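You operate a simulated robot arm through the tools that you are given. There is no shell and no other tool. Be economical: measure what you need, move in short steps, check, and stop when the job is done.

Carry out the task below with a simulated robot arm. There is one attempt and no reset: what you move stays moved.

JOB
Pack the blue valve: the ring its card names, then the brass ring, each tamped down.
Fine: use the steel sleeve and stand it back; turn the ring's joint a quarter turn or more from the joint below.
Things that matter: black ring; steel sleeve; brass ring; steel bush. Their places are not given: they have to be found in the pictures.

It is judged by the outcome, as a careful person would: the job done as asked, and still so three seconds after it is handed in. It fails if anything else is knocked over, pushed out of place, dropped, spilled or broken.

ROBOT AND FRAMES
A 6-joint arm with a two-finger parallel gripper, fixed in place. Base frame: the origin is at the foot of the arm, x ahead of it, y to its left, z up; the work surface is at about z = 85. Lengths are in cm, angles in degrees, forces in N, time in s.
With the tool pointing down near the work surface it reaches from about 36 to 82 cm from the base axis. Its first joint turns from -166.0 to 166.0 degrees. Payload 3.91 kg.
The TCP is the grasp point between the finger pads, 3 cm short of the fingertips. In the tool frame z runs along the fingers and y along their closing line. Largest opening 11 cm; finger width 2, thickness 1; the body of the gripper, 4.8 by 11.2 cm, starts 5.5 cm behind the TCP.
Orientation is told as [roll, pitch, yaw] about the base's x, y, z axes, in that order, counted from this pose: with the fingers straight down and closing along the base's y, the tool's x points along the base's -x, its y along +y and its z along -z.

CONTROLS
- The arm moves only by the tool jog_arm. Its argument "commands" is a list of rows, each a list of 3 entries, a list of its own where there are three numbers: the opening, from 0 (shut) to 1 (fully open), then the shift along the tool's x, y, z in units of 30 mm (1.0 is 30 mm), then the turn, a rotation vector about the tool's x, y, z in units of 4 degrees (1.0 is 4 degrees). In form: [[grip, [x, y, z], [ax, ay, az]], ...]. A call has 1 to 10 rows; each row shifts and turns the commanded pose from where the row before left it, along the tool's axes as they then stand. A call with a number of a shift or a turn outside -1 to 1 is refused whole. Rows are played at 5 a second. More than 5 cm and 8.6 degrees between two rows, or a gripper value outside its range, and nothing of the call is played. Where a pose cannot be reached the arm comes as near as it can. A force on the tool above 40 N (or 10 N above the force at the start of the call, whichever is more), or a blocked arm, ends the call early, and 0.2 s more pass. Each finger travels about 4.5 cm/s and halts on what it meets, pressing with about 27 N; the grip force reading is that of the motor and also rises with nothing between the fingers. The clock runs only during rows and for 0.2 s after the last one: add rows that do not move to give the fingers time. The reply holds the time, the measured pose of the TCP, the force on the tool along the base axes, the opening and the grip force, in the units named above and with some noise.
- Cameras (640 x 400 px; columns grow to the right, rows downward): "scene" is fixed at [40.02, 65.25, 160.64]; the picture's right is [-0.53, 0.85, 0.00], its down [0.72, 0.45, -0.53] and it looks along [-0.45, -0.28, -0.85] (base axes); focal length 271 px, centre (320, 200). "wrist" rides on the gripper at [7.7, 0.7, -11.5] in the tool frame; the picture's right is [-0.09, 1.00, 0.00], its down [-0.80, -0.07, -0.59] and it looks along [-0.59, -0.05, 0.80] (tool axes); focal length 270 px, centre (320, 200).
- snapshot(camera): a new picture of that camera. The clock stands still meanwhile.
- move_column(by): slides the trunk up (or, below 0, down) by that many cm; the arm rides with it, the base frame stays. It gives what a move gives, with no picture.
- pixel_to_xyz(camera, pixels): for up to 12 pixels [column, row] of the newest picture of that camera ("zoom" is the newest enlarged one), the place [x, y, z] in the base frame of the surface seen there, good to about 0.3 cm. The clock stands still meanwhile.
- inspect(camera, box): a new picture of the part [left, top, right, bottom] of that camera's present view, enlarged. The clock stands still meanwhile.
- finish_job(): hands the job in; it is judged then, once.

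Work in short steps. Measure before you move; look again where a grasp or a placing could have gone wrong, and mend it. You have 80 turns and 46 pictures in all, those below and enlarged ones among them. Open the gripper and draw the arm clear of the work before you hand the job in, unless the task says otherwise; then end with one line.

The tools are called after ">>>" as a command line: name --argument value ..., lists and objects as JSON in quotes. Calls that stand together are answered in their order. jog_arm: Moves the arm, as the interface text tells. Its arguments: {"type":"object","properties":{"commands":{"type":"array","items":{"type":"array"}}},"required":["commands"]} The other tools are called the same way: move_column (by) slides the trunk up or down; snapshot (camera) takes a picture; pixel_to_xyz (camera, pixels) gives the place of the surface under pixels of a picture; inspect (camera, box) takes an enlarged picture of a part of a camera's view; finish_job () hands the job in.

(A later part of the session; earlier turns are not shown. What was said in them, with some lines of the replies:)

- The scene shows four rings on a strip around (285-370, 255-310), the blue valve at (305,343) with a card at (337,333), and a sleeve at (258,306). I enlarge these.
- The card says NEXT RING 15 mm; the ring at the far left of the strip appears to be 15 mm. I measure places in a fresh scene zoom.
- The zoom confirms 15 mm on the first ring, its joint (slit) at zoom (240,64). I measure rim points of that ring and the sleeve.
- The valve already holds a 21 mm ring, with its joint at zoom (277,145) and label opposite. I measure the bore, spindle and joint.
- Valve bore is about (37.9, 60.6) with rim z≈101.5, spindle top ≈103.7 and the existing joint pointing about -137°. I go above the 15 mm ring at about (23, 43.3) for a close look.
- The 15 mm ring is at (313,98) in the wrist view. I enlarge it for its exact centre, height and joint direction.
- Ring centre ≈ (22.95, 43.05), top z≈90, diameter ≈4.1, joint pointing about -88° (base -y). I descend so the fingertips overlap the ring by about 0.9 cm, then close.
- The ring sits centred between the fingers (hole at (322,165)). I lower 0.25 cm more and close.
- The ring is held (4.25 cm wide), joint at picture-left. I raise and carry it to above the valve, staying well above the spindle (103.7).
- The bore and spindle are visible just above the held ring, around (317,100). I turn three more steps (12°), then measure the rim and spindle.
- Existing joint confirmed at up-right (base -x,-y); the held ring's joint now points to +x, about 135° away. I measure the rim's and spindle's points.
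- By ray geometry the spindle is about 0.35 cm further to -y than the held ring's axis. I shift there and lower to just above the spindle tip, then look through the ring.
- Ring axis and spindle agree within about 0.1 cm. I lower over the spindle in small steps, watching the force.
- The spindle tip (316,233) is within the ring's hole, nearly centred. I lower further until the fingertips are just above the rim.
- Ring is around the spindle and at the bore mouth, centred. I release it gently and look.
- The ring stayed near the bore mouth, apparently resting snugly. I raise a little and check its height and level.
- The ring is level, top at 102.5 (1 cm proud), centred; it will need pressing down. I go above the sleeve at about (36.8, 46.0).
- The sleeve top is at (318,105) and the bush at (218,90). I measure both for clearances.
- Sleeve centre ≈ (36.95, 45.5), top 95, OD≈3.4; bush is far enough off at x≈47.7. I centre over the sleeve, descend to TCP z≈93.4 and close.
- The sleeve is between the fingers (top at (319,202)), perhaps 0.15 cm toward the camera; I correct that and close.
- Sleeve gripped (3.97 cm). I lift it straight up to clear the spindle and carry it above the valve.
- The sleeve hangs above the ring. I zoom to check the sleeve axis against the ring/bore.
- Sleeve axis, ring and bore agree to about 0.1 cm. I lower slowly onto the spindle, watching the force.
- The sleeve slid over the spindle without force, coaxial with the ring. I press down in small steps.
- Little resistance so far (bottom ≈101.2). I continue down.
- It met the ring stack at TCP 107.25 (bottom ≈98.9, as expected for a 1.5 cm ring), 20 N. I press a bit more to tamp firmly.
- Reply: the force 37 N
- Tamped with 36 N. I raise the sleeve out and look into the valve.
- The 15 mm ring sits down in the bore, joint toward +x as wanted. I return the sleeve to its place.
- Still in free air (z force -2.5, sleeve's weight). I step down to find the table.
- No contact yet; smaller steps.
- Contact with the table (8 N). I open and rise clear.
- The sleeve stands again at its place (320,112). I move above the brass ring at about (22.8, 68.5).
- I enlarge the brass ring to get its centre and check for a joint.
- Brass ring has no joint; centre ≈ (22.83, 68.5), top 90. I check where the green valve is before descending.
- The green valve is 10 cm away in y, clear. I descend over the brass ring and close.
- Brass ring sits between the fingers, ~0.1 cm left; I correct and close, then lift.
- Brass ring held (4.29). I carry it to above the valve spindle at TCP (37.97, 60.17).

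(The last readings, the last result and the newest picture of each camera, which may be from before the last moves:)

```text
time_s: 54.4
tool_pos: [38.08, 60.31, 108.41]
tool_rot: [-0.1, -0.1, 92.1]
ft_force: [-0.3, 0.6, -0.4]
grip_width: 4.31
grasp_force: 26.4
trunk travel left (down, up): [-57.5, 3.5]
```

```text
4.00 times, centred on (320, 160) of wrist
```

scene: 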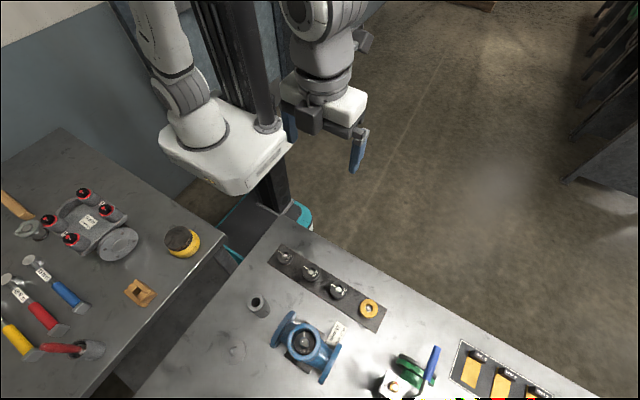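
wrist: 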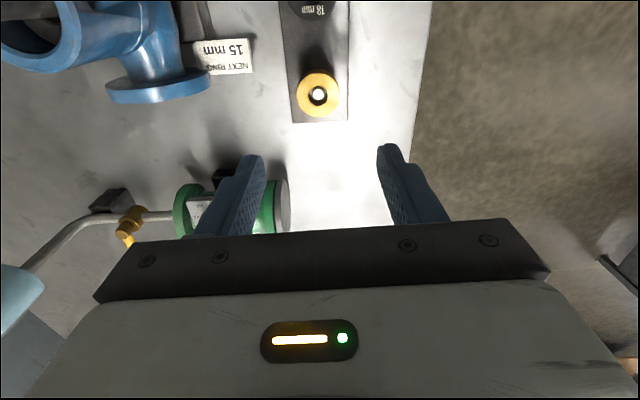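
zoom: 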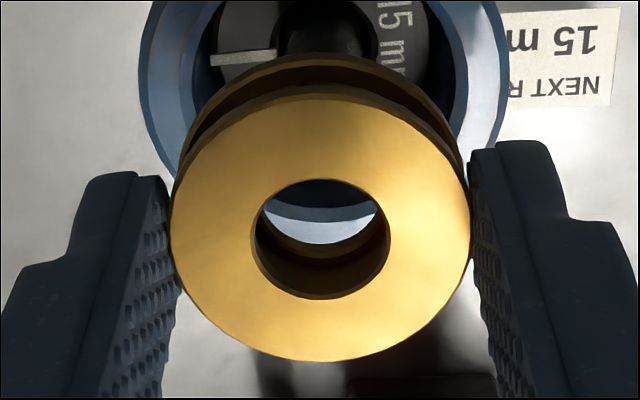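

Slightly off (rim centre 324 vs ring 320). I shift by +0.07 tool y and +0.1 tool x, and lower over the spindle tip.

>>> jog_arm --commands '[[0.25, [0.035, 0.023, 0.3], [0, 0, 0]], [0.25, [0, 0, 0.2], [0, 0, 0]], [0.25, [0, 0, 0.2], [0, 0, 0]], [0.25, [0, 0, 0.15], [0, 0, 0]], [0.25, [0, 0, 0], [0, 0, 0]]]'

>>> inspect --camera "wrist" --box '[240, 110, 400, 210]'

```text
time_s: 55.6
tool_pos: [37.96, 60.02, 105.65]
tool_rot: [0.0, 0.1, 92.1]
ft_force: [-0.3, -0.5, -1.0]
grip_width: 4.3
grasp_force: 27.4
trunk travel left (down, up): [-57.5, 3.5]
```

```text
4.00 times, centred on (320, 160) of wrist
```

zoom: 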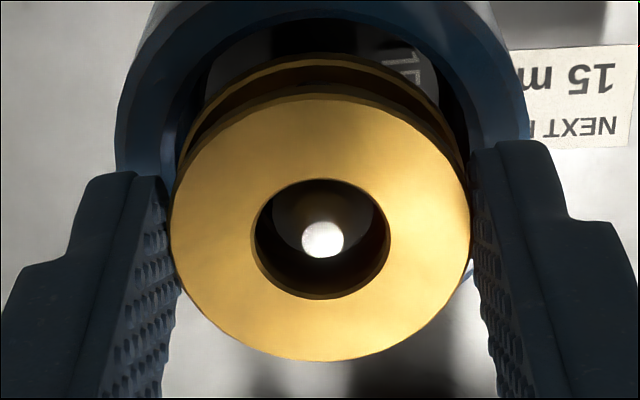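

Spindle tip (322,240) is right in the hole's centre (320,240). I lower to just above the rim and release.

>>> jog_arm --commands '[[0.25, [0, 0, 0.1], [0, 0, 0]], [0.25, [0, 0, 0.1], [0, 0, 0]], [0.25, [0, 0, 0.08], [0, 0, 0]], [0.25, [0, 0, 0], [0, 0, 0]]]'

>>> jog_arm --commands '[[0.4, [0, 0, 0], [0, 0, 0]], [0.45, [0, 0, 0], [0, 0, 0]], [0.55, [0, 0, 0], [0, 0, 0]], [0.6, [0, 0, 0], [0, 0, 0]], [0.6, [0, 0, 0], [0, 0, 0]], [0.6, [0, 0, -0.6], [0, 0, 0]], [0.6, [0, 0, -0.9], [0, 0, 0]], [0.6, [0, 0, -0.9], [0, 0, 0]], [0.6, [0, 0, 0], [0, 0, 0]]]'

>>> inspect --camera "wrist" --box '[256, 60, 384, 140]'

>>> pixel_to_xyz --camera "zoom" --pixels '[[230, 210], [380, 250], [270, 250], [320, 200], [320, 380], [400, 330]]'

```text
time_s: 56.6
tool_pos: [38.15, 60.07, 104.89]
tool_rot: [0.0, 0.0, 92.1]
ft_force: [-0.2, 0.0, -1.6]
grip_width: 4.29
grasp_force: 26.8
trunk travel left (down, up): [-57.5, 3.5]
```

```text
time_s: 58.6
tool_pos: [37.97, 60.0, 112.16]
tool_rot: [0.0, -0.1, 92.0]
ft_force: [0.5, -0.2, -0.1]
grip_width: 6.58
grasp_force: 0.1
trunk travel left (down, up): [-57.5, 3.5]
```

```text
5.00 times, centred on (320, 100) of wrist
```

zoom: 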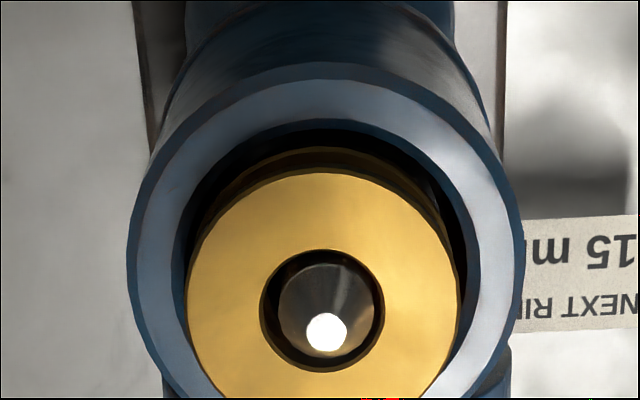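

```text
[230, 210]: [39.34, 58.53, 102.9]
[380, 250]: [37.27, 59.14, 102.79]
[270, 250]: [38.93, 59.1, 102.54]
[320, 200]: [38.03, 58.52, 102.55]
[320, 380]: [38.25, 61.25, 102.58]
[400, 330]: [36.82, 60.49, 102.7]
```

Brass ring rests level at the bore mouth (top 102.6), centred. I return to the sleeve.

>>> jog_arm --commands '[[0.7, [0.977, 0.107, 0], [0, 0, 0]], [0.7, [0.977, 0.107, 0], [0, 0, 0]], [0.7, [0.977, 0.107, 0], [0, 0, 0]], [0.7, [0.977, 0.107, 0], [0, 0, 0]], [0.7, [0.977, 0.107, 0], [0, 0, 0]], [0.7, [0, 0, 0.9], [0, 0, 0]], [0.7, [0, 0, 0.9], [0, 0, 0]], [0.7, [0, 0, 0], [0, 0, 0]]]'

>>> inspect --camera "wrist" --box '[240, 50, 400, 150]'

```text
time_s: 60.4
tool_pos: [37.15, 45.36, 106.59]
tool_rot: [0.0, 0.0, 92.0]
ft_force: [0.4, -0.5, -0.3]
grip_width: 7.72
grasp_force: 0.0
trunk travel left (down, up): [-57.5, 3.5]
```

```text
4.00 times, centred on (320, 100) of wrist
```

zoom: 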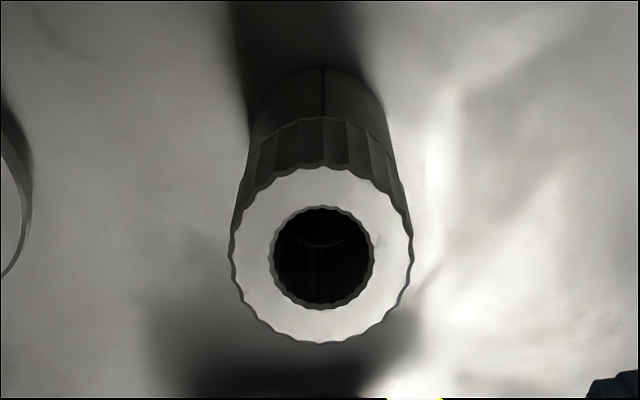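

Sleeve axis is ~0.1 off in each axis; I correct, descend and grip.

>>> jog_arm --commands '[[0.7, [-0.035, 0.025, 0.9], [0, 0, 0]], [0.7, [0, 0, 0.9], [0, 0, 0]], [0.7, [0, 0, 0.9], [0, 0, 0]], [0.7, [0, 0, 0.9], [0, 0, 0]], [0.7, [0, 0, 0.8], [0, 0, 0]], [0.7, [0, 0, 0], [0, 0, 0]]]'

>>> jog_arm --commands '[[0.6, [0, 0, 0], [0, 0, 0]], [0.5, [0, 0, 0], [0, 0, 0]], [0.4, [0, 0, 0], [0, 0, 0]], [0.3, [0, 0, 0], [0, 0, 0]], [0.2, [0, 0, 0], [0, 0, 0]], [0.2, [0, 0, 0], [0, 0, 0]], [0.2, [0, 0, 0], [0, 0, 0]]]'

>>> jog_arm --commands '[[0.2, [0, 0, -0.4], [0, 0, 0]], [0.2, [0, 0, -0.8], [0, 0, 0]], [0.2, [0, 0, -1], [0, 0, 0]], [0.2, [0, 0, -1], [0, 0, 0]], [0.2, [0, 0, -1], [0, 0, 0]], [0.2, [0, 0, -1], [0, 0, 0]], [0.2, [0, 0, -1], [0, 0, 0]], [0.2, [0, 0, -1], [0, 0, 0]], [0.2, [0, 0, 0], [0, 0, 0]]]'

```text
time_s: 61.8
tool_pos: [36.81, 45.52, 93.53]
tool_rot: [0.0, 0.0, 92.1]
ft_force: [-0.2, 0.0, 0.7]
grip_width: 7.71
grasp_force: 0.0
trunk travel left (down, up): [-57.5, 3.5]
```

```text
time_s: 63.4
tool_pos: [36.96, 45.54, 93.49]
tool_rot: [0.0, 0.0, 92.1]
ft_force: [0.5, -0.4, 0.7]
grip_width: 3.92
grasp_force: 28.2
trunk travel left (down, up): [-57.5, 3.5]
```

```text
time_s: 65.4
tool_pos: [36.99, 45.43, 115.27]
tool_rot: [0.1, -0.1, 92.1]
ft_force: [1.4, -0.2, -2.5]
grip_width: 3.91
grasp_force: 26.9
trunk travel left (down, up): [-57.5, 3.5]
```

I carry the sleeve over the valve again and check alignment.

>>> jog_arm --commands '[[0.2, [-0.968, -0.106, 0], [0, 0, 0]], [0.2, [-0.968, -0.106, 0], [0, 0, 0]], [0.2, [-0.968, -0.106, 0], [0, 0, 0]], [0.2, [-0.968, -0.106, 0], [0, 0, 0]], [0.2, [-0.968, -0.106, 0], [0, 0, 0]], [0.2, [0, 0, 0.4], [0, 0, 0]], [0.2, [0, 0, 0.3], [0, 0, 0]], [0.2, [0, 0, 0], [0, 0, 0]]]'

>>> inspect --camera "wrist" --box '[240, 80, 400, 180]'

```text
time_s: 67.2
tool_pos: [37.86, 59.99, 113.07]
tool_rot: [-0.1, 0.1, 92.1]
ft_force: [-0.5, 0.8, -2.3]
grip_width: 3.91
grasp_force: 27.1
trunk travel left (down, up): [-57.5, 3.5]
```

```text
4.00 times, centred on (320, 130) of wrist
```

zoom: 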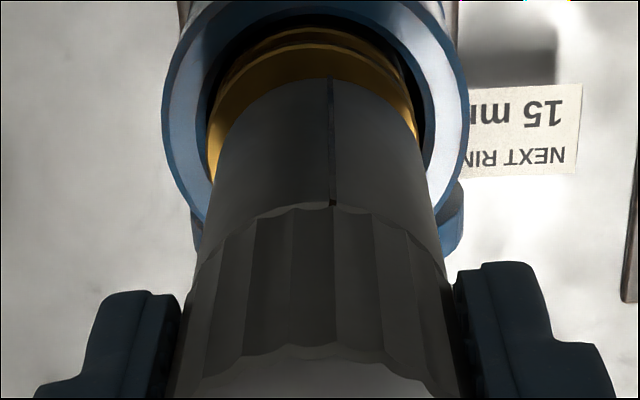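

The sleeve is about 0.1 cm right of the ring/rim centre; I correct and lower slowly.

>>> jog_arm --commands '[[0.2, [0, -0.033, 0.2], [0, 0, 0]], [0.2, [0, 0, 0.15], [0, 0, 0]], [0.2, [0, 0, 0.1], [0, 0, 0]], [0.2, [0, 0, 0.1], [0, 0, 0]], [0.2, [0, 0, 0], [0, 0, 0]]]'

>>> jog_arm --commands '[[0.2, [0, 0, 0.1], [0, 0, 0]], [0.2, [0, 0, 0.1], [0, 0, 0]], [0.2, [0, 0, 0.1], [0, 0, 0]], [0.2, [0, 0, 0.1], [0, 0, 0]], [0.2, [0, 0, 0], [0, 0, 0]]]'

```text
time_s: 68.4
tool_pos: [38.05, 59.89, 111.42]
tool_rot: [-0.1, 0.0, 92.1]
ft_force: [-0.5, 0.9, -1.1]
grip_width: 3.91
grasp_force: 27.0
trunk travel left (down, up): [-57.5, 3.5]
```

```text
time_s: 69.6
tool_pos: [38.12, 59.98, 110.19]
tool_rot: [0.0, 0.0, 92.1]
ft_force: [0.6, -0.4, 0.2]
grip_width: 3.86
grasp_force: 26.9
trunk travel left (down, up): [-57.5, 3.5]
```

The ring is moving down with little force. I continue in finer steps to seat it.

>>> jog_arm --commands '[[0.2, [0, 0, 0.07], [0, 0, 0]], [0.2, [0, 0, 0.07], [0, 0, 0]], [0.2, [0, 0, 0.07], [0, 0, 0]], [0.2, [0, 0, 0.07], [0, 0, 0]], [0.2, [0, 0, 0.05], [0, 0, 0]], [0.2, [0, 0, 0], [0, 0, 0]]]'

```text
time_s: 71.0
tool_pos: [38.04, 60.08, 109.35]
tool_rot: [0.1, -0.2, 92.2]
ft_force: [1.1, 1.9, 12.9]
grip_width: 3.86
grasp_force: 27.0
trunk travel left (down, up): [-57.5, 3.5]
```

Contact at about 100.9 (13 N). I press further to tamp.

>>> jog_arm --commands '[[0.2, [0, 0, 0.05], [0, 0, 0]], [0.2, [0, 0, 0.05], [0, 0, 0]], [0.2, [0, 0, 0.04], [0, 0, 0]], [0.2, [0, 0, 0], [0, 0, 0]], [0.2, [0, 0, 0], [0, 0, 0]]]'

```text
time_s: 72.2
tool_pos: [38.01, 59.85, 108.93]
tool_rot: [-0.2, 0.0, 92.1]
ft_force: [1.0, -2.2, 19.6]
grip_width: 3.67
grasp_force: 27.2
trunk travel left (down, up): [-57.5, 3.5]
```

Grip width fell to 3.67: the sleeve may have slipped or tilted in the fingers. I look.

>>> snapshot --camera "wrist"

```text
9 pictures are left
```

wrist: 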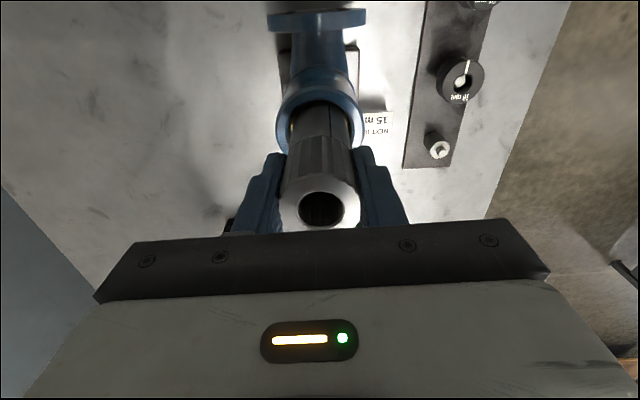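

The sleeve looks upright with no upward slip (top at (320,207)), so the ring itself moved. I keep pressing until firm.

>>> jog_arm --commands '[[0.2, [0, 0, 0.04], [0, 0, 0]], [0.2, [0, 0, 0.04], [0, 0, 0]], [0.2, [0, 0, 0.04], [0, 0, 0]], [0.2, [0, 0, 0], [0, 0, 0]]]'

```text
time_s: 73.2
tool_pos: [37.85, 59.96, 108.75]
tool_rot: [-0.1, -0.2, 92.0]
ft_force: [1.9, 0.1, 29.7]
grip_width: 3.7
grasp_force: 27.0
trunk travel left (down, up): [-57.5, 3.5]
```

>>> jog_arm --commands '[[0.2, [0, 0, 0.03], [0, 0, 0]], [0.2, [0, 0, 0.03], [0, 0, 0]], [0.2, [0, 0, 0], [0, 0, 0]], [0.2, [0, 0, 0], [0, 0, 0]]]'

>>> inspect --camera "wrist" --box '[240, 80, 400, 220]'

```text
time_s: 74.2
tool_pos: [37.89, 59.88, 108.79]
tool_rot: [-0.2, -0.4, 92.2]
ft_force: [1.4, 2.3, 37.6]
grip_width: 3.7
grasp_force: 27.0
trunk travel left (down, up): [-57.5, 3.5]
```

```text
2.86 times, centred on (320, 150) of wrist
```

zoom: 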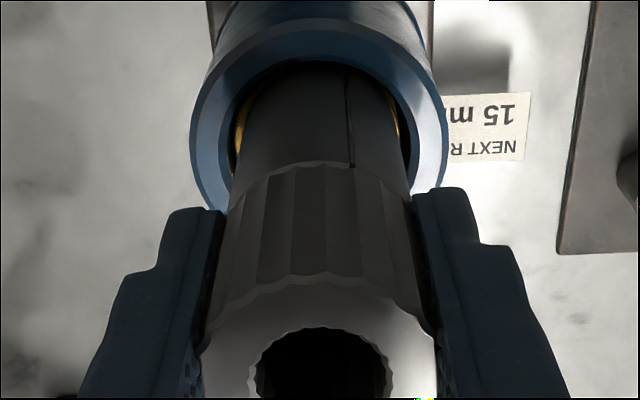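

Firm at 37.6 N without further movement. I lift out and look at the brass ring.

>>> jog_arm --commands '[[0.2, [0, 0, -0.15], [0, 0, 0]], [0.2, [0, 0, -0.25], [0, 0, 0]], [0.2, [0, 0, -0.4], [0, 0, 0]], [0.2, [0, 0, -0.5], [0, 0, 0]], [0.2, [0, 0, -0.5], [0, 0, 0]], [0.2, [0, 0, -0.5], [0, 0, 0]], [0.2, [0, 0, 0], [0, 0, 0]]]'

>>> inspect --camera "wrist" --box '[240, 60, 400, 240]'

>>> pixel_to_xyz --camera "zoom" --pixels '[[280, 80], [315, 60], [350, 80], [270, 100], [365, 100], [250, 80], [320, 90]]'

```text
time_s: 75.8
tool_pos: [38.07, 60.21, 115.2]
tool_rot: [-0.1, -0.1, 92.1]
ft_force: [0.1, -1.2, -2.6]
grip_width: 3.69
grasp_force: 27.1
trunk travel left (down, up): [-57.5, 3.5]
```

```text
2.22 times, centred on (320, 150) of wrist
```

zoom: 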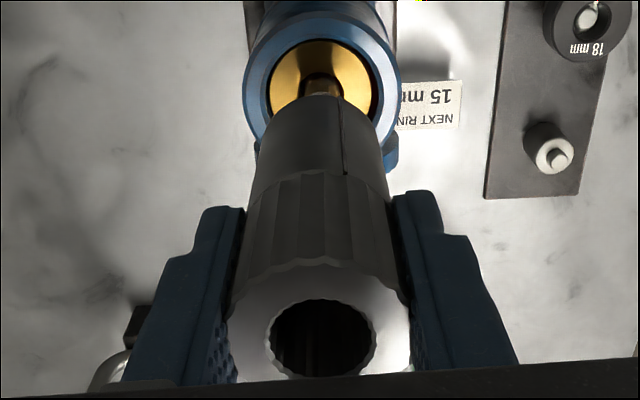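

```text
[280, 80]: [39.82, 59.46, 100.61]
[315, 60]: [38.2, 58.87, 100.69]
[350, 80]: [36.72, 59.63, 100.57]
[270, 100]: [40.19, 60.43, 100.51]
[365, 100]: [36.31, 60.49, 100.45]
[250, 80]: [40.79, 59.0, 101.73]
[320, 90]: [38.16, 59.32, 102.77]
```

Brass ring is seated level at z≈100.55, the expected stack height. I carry the sleeve back and stand it down.

>>> jog_arm --commands '[[0.2, [0.968, 0.112, 0], [0, 0, 0]], [0.2, [0.968, 0.112, 0], [0, 0, 0]], [0.2, [0.968, 0.112, 0], [0, 0, 0]], [0.2, [0.968, 0.112, 0], [0, 0, 0]], [0.2, [0.968, 0.112, 0], [0, 0, 0]], [0.2, [0, 0, 0], [0, 0, 0]]]'

>>> jog_arm --commands '[[0.2, [0, 0, 1], [0, 0, 0]], [0.2, [0, 0, 1], [0, 0, 0]], [0.2, [0, 0, 1], [0, 0, 0]], [0.2, [0, 0, 1], [0, 0, 0]], [0.2, [0, 0, 1], [0, 0, 0]], [0.2, [0, 0, 1], [0, 0, 0]], [0.2, [0, 0, 0.6], [0, 0, 0]], [0.2, [0, 0, 0.3], [0, 0, 0]], [0.2, [0, 0, 0.1], [0, 0, 0]], [0.2, [0, 0, 0], [0, 0, 0]]]'

>>> jog_arm --commands '[[0.2, [0, 0, 0.05], [0, 0, 0]], [0.2, [0, 0, 0.04], [0, 0, 0]], [0.2, [0, 0, 0.04], [0, 0, 0]], [0.2, [0, 0, 0], [0, 0, 0]]]'

```text
time_s: 77.2
tool_pos: [36.75, 45.31, 114.94]
tool_rot: [0.1, 0.1, 92.1]
ft_force: [-0.5, 0.1, -2.0]
grip_width: 3.66
grasp_force: 26.4
trunk travel left (down, up): [-57.5, 3.5]
```

```text
time_s: 79.4
tool_pos: [36.81, 45.48, 94.1]
tool_rot: [0.0, -0.1, 92.1]
ft_force: [-0.1, 0.6, -2.3]
grip_width: 3.7
grasp_force: 26.8
trunk travel left (down, up): [-57.5, 3.5]
```

```text
time_s: 80.4
tool_pos: [36.9, 45.4, 93.72]
tool_rot: [0.1, 0.0, 92.0]
ft_force: [-0.6, 0.1, -3.0]
grip_width: 3.69
grasp_force: 27.3
trunk travel left (down, up): [-57.5, 3.5]
```

Still hanging; finer steps.

>>> jog_arm --commands '[[0.2, [0, 0, 0.03], [0, 0, 0]], [0.2, [0, 0, 0.03], [0, 0, 0]], [0.2, [0, 0, 0.02], [0, 0, 0]], [0.2, [0, 0, 0], [0, 0, 0]]]'

>>> jog_arm --commands '[[0.2, [0, 0, 0.015], [0, 0, 0]], [0.2, [0, 0, 0.015], [0, 0, 0]], [0.2, [0, 0, 0], [0, 0, 0]]]'

```text
time_s: 81.4
tool_pos: [36.81, 45.4, 93.48]
tool_rot: [0.0, 0.0, 92.0]
ft_force: [0.6, -0.9, -1.9]
grip_width: 3.69
grasp_force: 26.7
trunk travel left (down, up): [-57.5, 3.5]
```

```text
time_s: 82.2
tool_pos: [36.95, 45.63, 93.42]
tool_rot: [0.0, 0.0, 92.2]
ft_force: [0.6, -0.7, -1.6]
grip_width: 3.67
grasp_force: 26.7
trunk travel left (down, up): [-57.5, 3.5]
```

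>>> jog_arm --commands '[[0.2, [0, 0, 0.02], [0, 0, 0]], [0.2, [0, 0, 0.02], [0, 0, 0]], [0.2, [0, 0, 0], [0, 0, 0]]]'

```text
time_s: 83.0
tool_pos: [36.85, 45.41, 93.3]
tool_rot: [0.0, 0.1, 92.1]
ft_force: [0.7, -0.1, -2.6]
grip_width: 3.68
grasp_force: 27.3
trunk travel left (down, up): [-57.5, 3.5]
```

>>> jog_arm --commands '[[0.2, [0, 0, 0.02], [0, 0, 0]], [0.2, [0, 0, 0.02], [0, 0, 0]], [0.2, [0, 0, 0], [0, 0, 0]]]'

```text
time_s: 83.8
tool_pos: [36.94, 45.42, 93.25]
tool_rot: [0.0, 0.0, 92.1]
ft_force: [-0.3, -0.2, -1.9]
grip_width: 3.69
grasp_force: 26.5
trunk travel left (down, up): [-57.5, 3.5]
```

>>> jog_arm --commands '[[0.2, [0, 0, 0.02], [0, 0, 0]], [0.2, [0, 0, 0.02], [0, 0, 0]], [0.2, [0, 0, 0.02], [0, 0, 0]], [0.2, [0, 0, 0], [0, 0, 0]]]'

```text
time_s: 84.8
tool_pos: [36.8, 45.46, 93.01]
tool_rot: [0.0, -0.1, 92.1]
ft_force: [-0.2, 0.6, 0.8]
grip_width: 3.65
grasp_force: 27.0
trunk travel left (down, up): [-57.5, 3.5]
```

Beginning of contact (0.8 vs -2.3). One more tiny step.

>>> jog_arm --commands '[[0.2, [0, 0, 0.02], [0, 0, 0]], [0.2, [0, 0, 0], [0, 0, 0]]]'

```text
time_s: 85.4
tool_pos: [36.71, 45.5, 93.0]
tool_rot: [-0.1, -0.1, 92.1]
ft_force: [-1.0, 1.9, 7.3]
grip_width: 3.66
grasp_force: 26.8
trunk travel left (down, up): [-57.5, 3.5]
```

The sleeve is standing on the table (7 N). I open and rise.

>>> jog_arm --commands '[[0.4, [0, 0, -0.01], [0, 0, 0]], [0.5, [0, 0, 0], [0, 0, 0]], [0.6, [0, 0, 0], [0, 0, 0]], [0.7, [0, 0, 0], [0, 0, 0]], [0.7, [0, 0, 0], [0, 0, 0]], [0.7, [0, 0, -0.5], [0, 0, 0]], [0.7, [0, 0, -1], [0, 0, 0]], [0.7, [0, 0, -1], [0, 0, 0]], [0.7, [0, 0, -1], [0, 0, 0]], [0.7, [0, 0, -1], [0, 0, 0]]]'

>>> jog_arm --commands '[[0.7, [0, 0, -1], [0, 0, 0]], [0.7, [0, 0, -1], [0, 0, 0]], [0.7, [0, 0, -1], [0, 0, 0]], [0.7, [0, 1, -0.5], [0, 0, 0]], [0.7, [0, 1, -0.5], [0, 0, 0]], [0.7, [0, 1, 0], [0, 0, 0]], [0.7, [0, 1, 0], [0, 0, 0]], [0.7, [0, 1, 0], [0, 0, 0]], [0.7, [0, 1, 0], [0, 0, 0]], [0.7, [0, 0, 0], [0, 0, 0]]]'

>>> inspect --camera "scene" --box '[220, 235, 400, 390]'

```text
time_s: 87.6
tool_pos: [36.8, 45.46, 106.37]
tool_rot: [0.0, 0.0, 92.0]
ft_force: [-0.1, 0.4, 0.3]
grip_width: 7.68
grasp_force: 0.1
trunk travel left (down, up): [-57.5, 3.5]
```

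```text
time_s: 89.8
tool_pos: [18.87, 44.81, 118.44]
tool_rot: [0.0, 0.0, 92.0]
ft_force: [0.4, -0.1, -0.3]
grip_width: 7.69
grasp_force: 0.0
trunk travel left (down, up): [-57.5, 3.5]
```

```text
2.58 times, centred on (310, 312) of scene
```

zoom: 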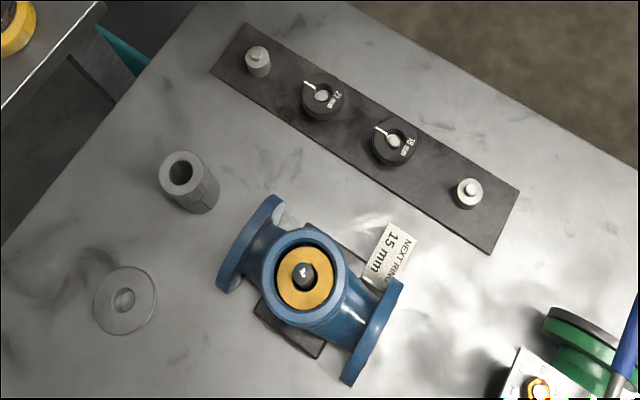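

The view shows the brass ring seated in the valve, the sleeve standing in its place, and everything else untouched; the arm is clear. I hand it in.

>>> finish_job

```text
The job is handed in.
```

The blue valve is packed: the 15 mm ring its card names, then the brass ring, each pressed down to about 37 N with the steel sleeve. The 15 mm ring's joint sits about 135° from the joint below it. The sleeve is standing back in its place, the steel bush was not needed, and the arm is clear with its gripper open.
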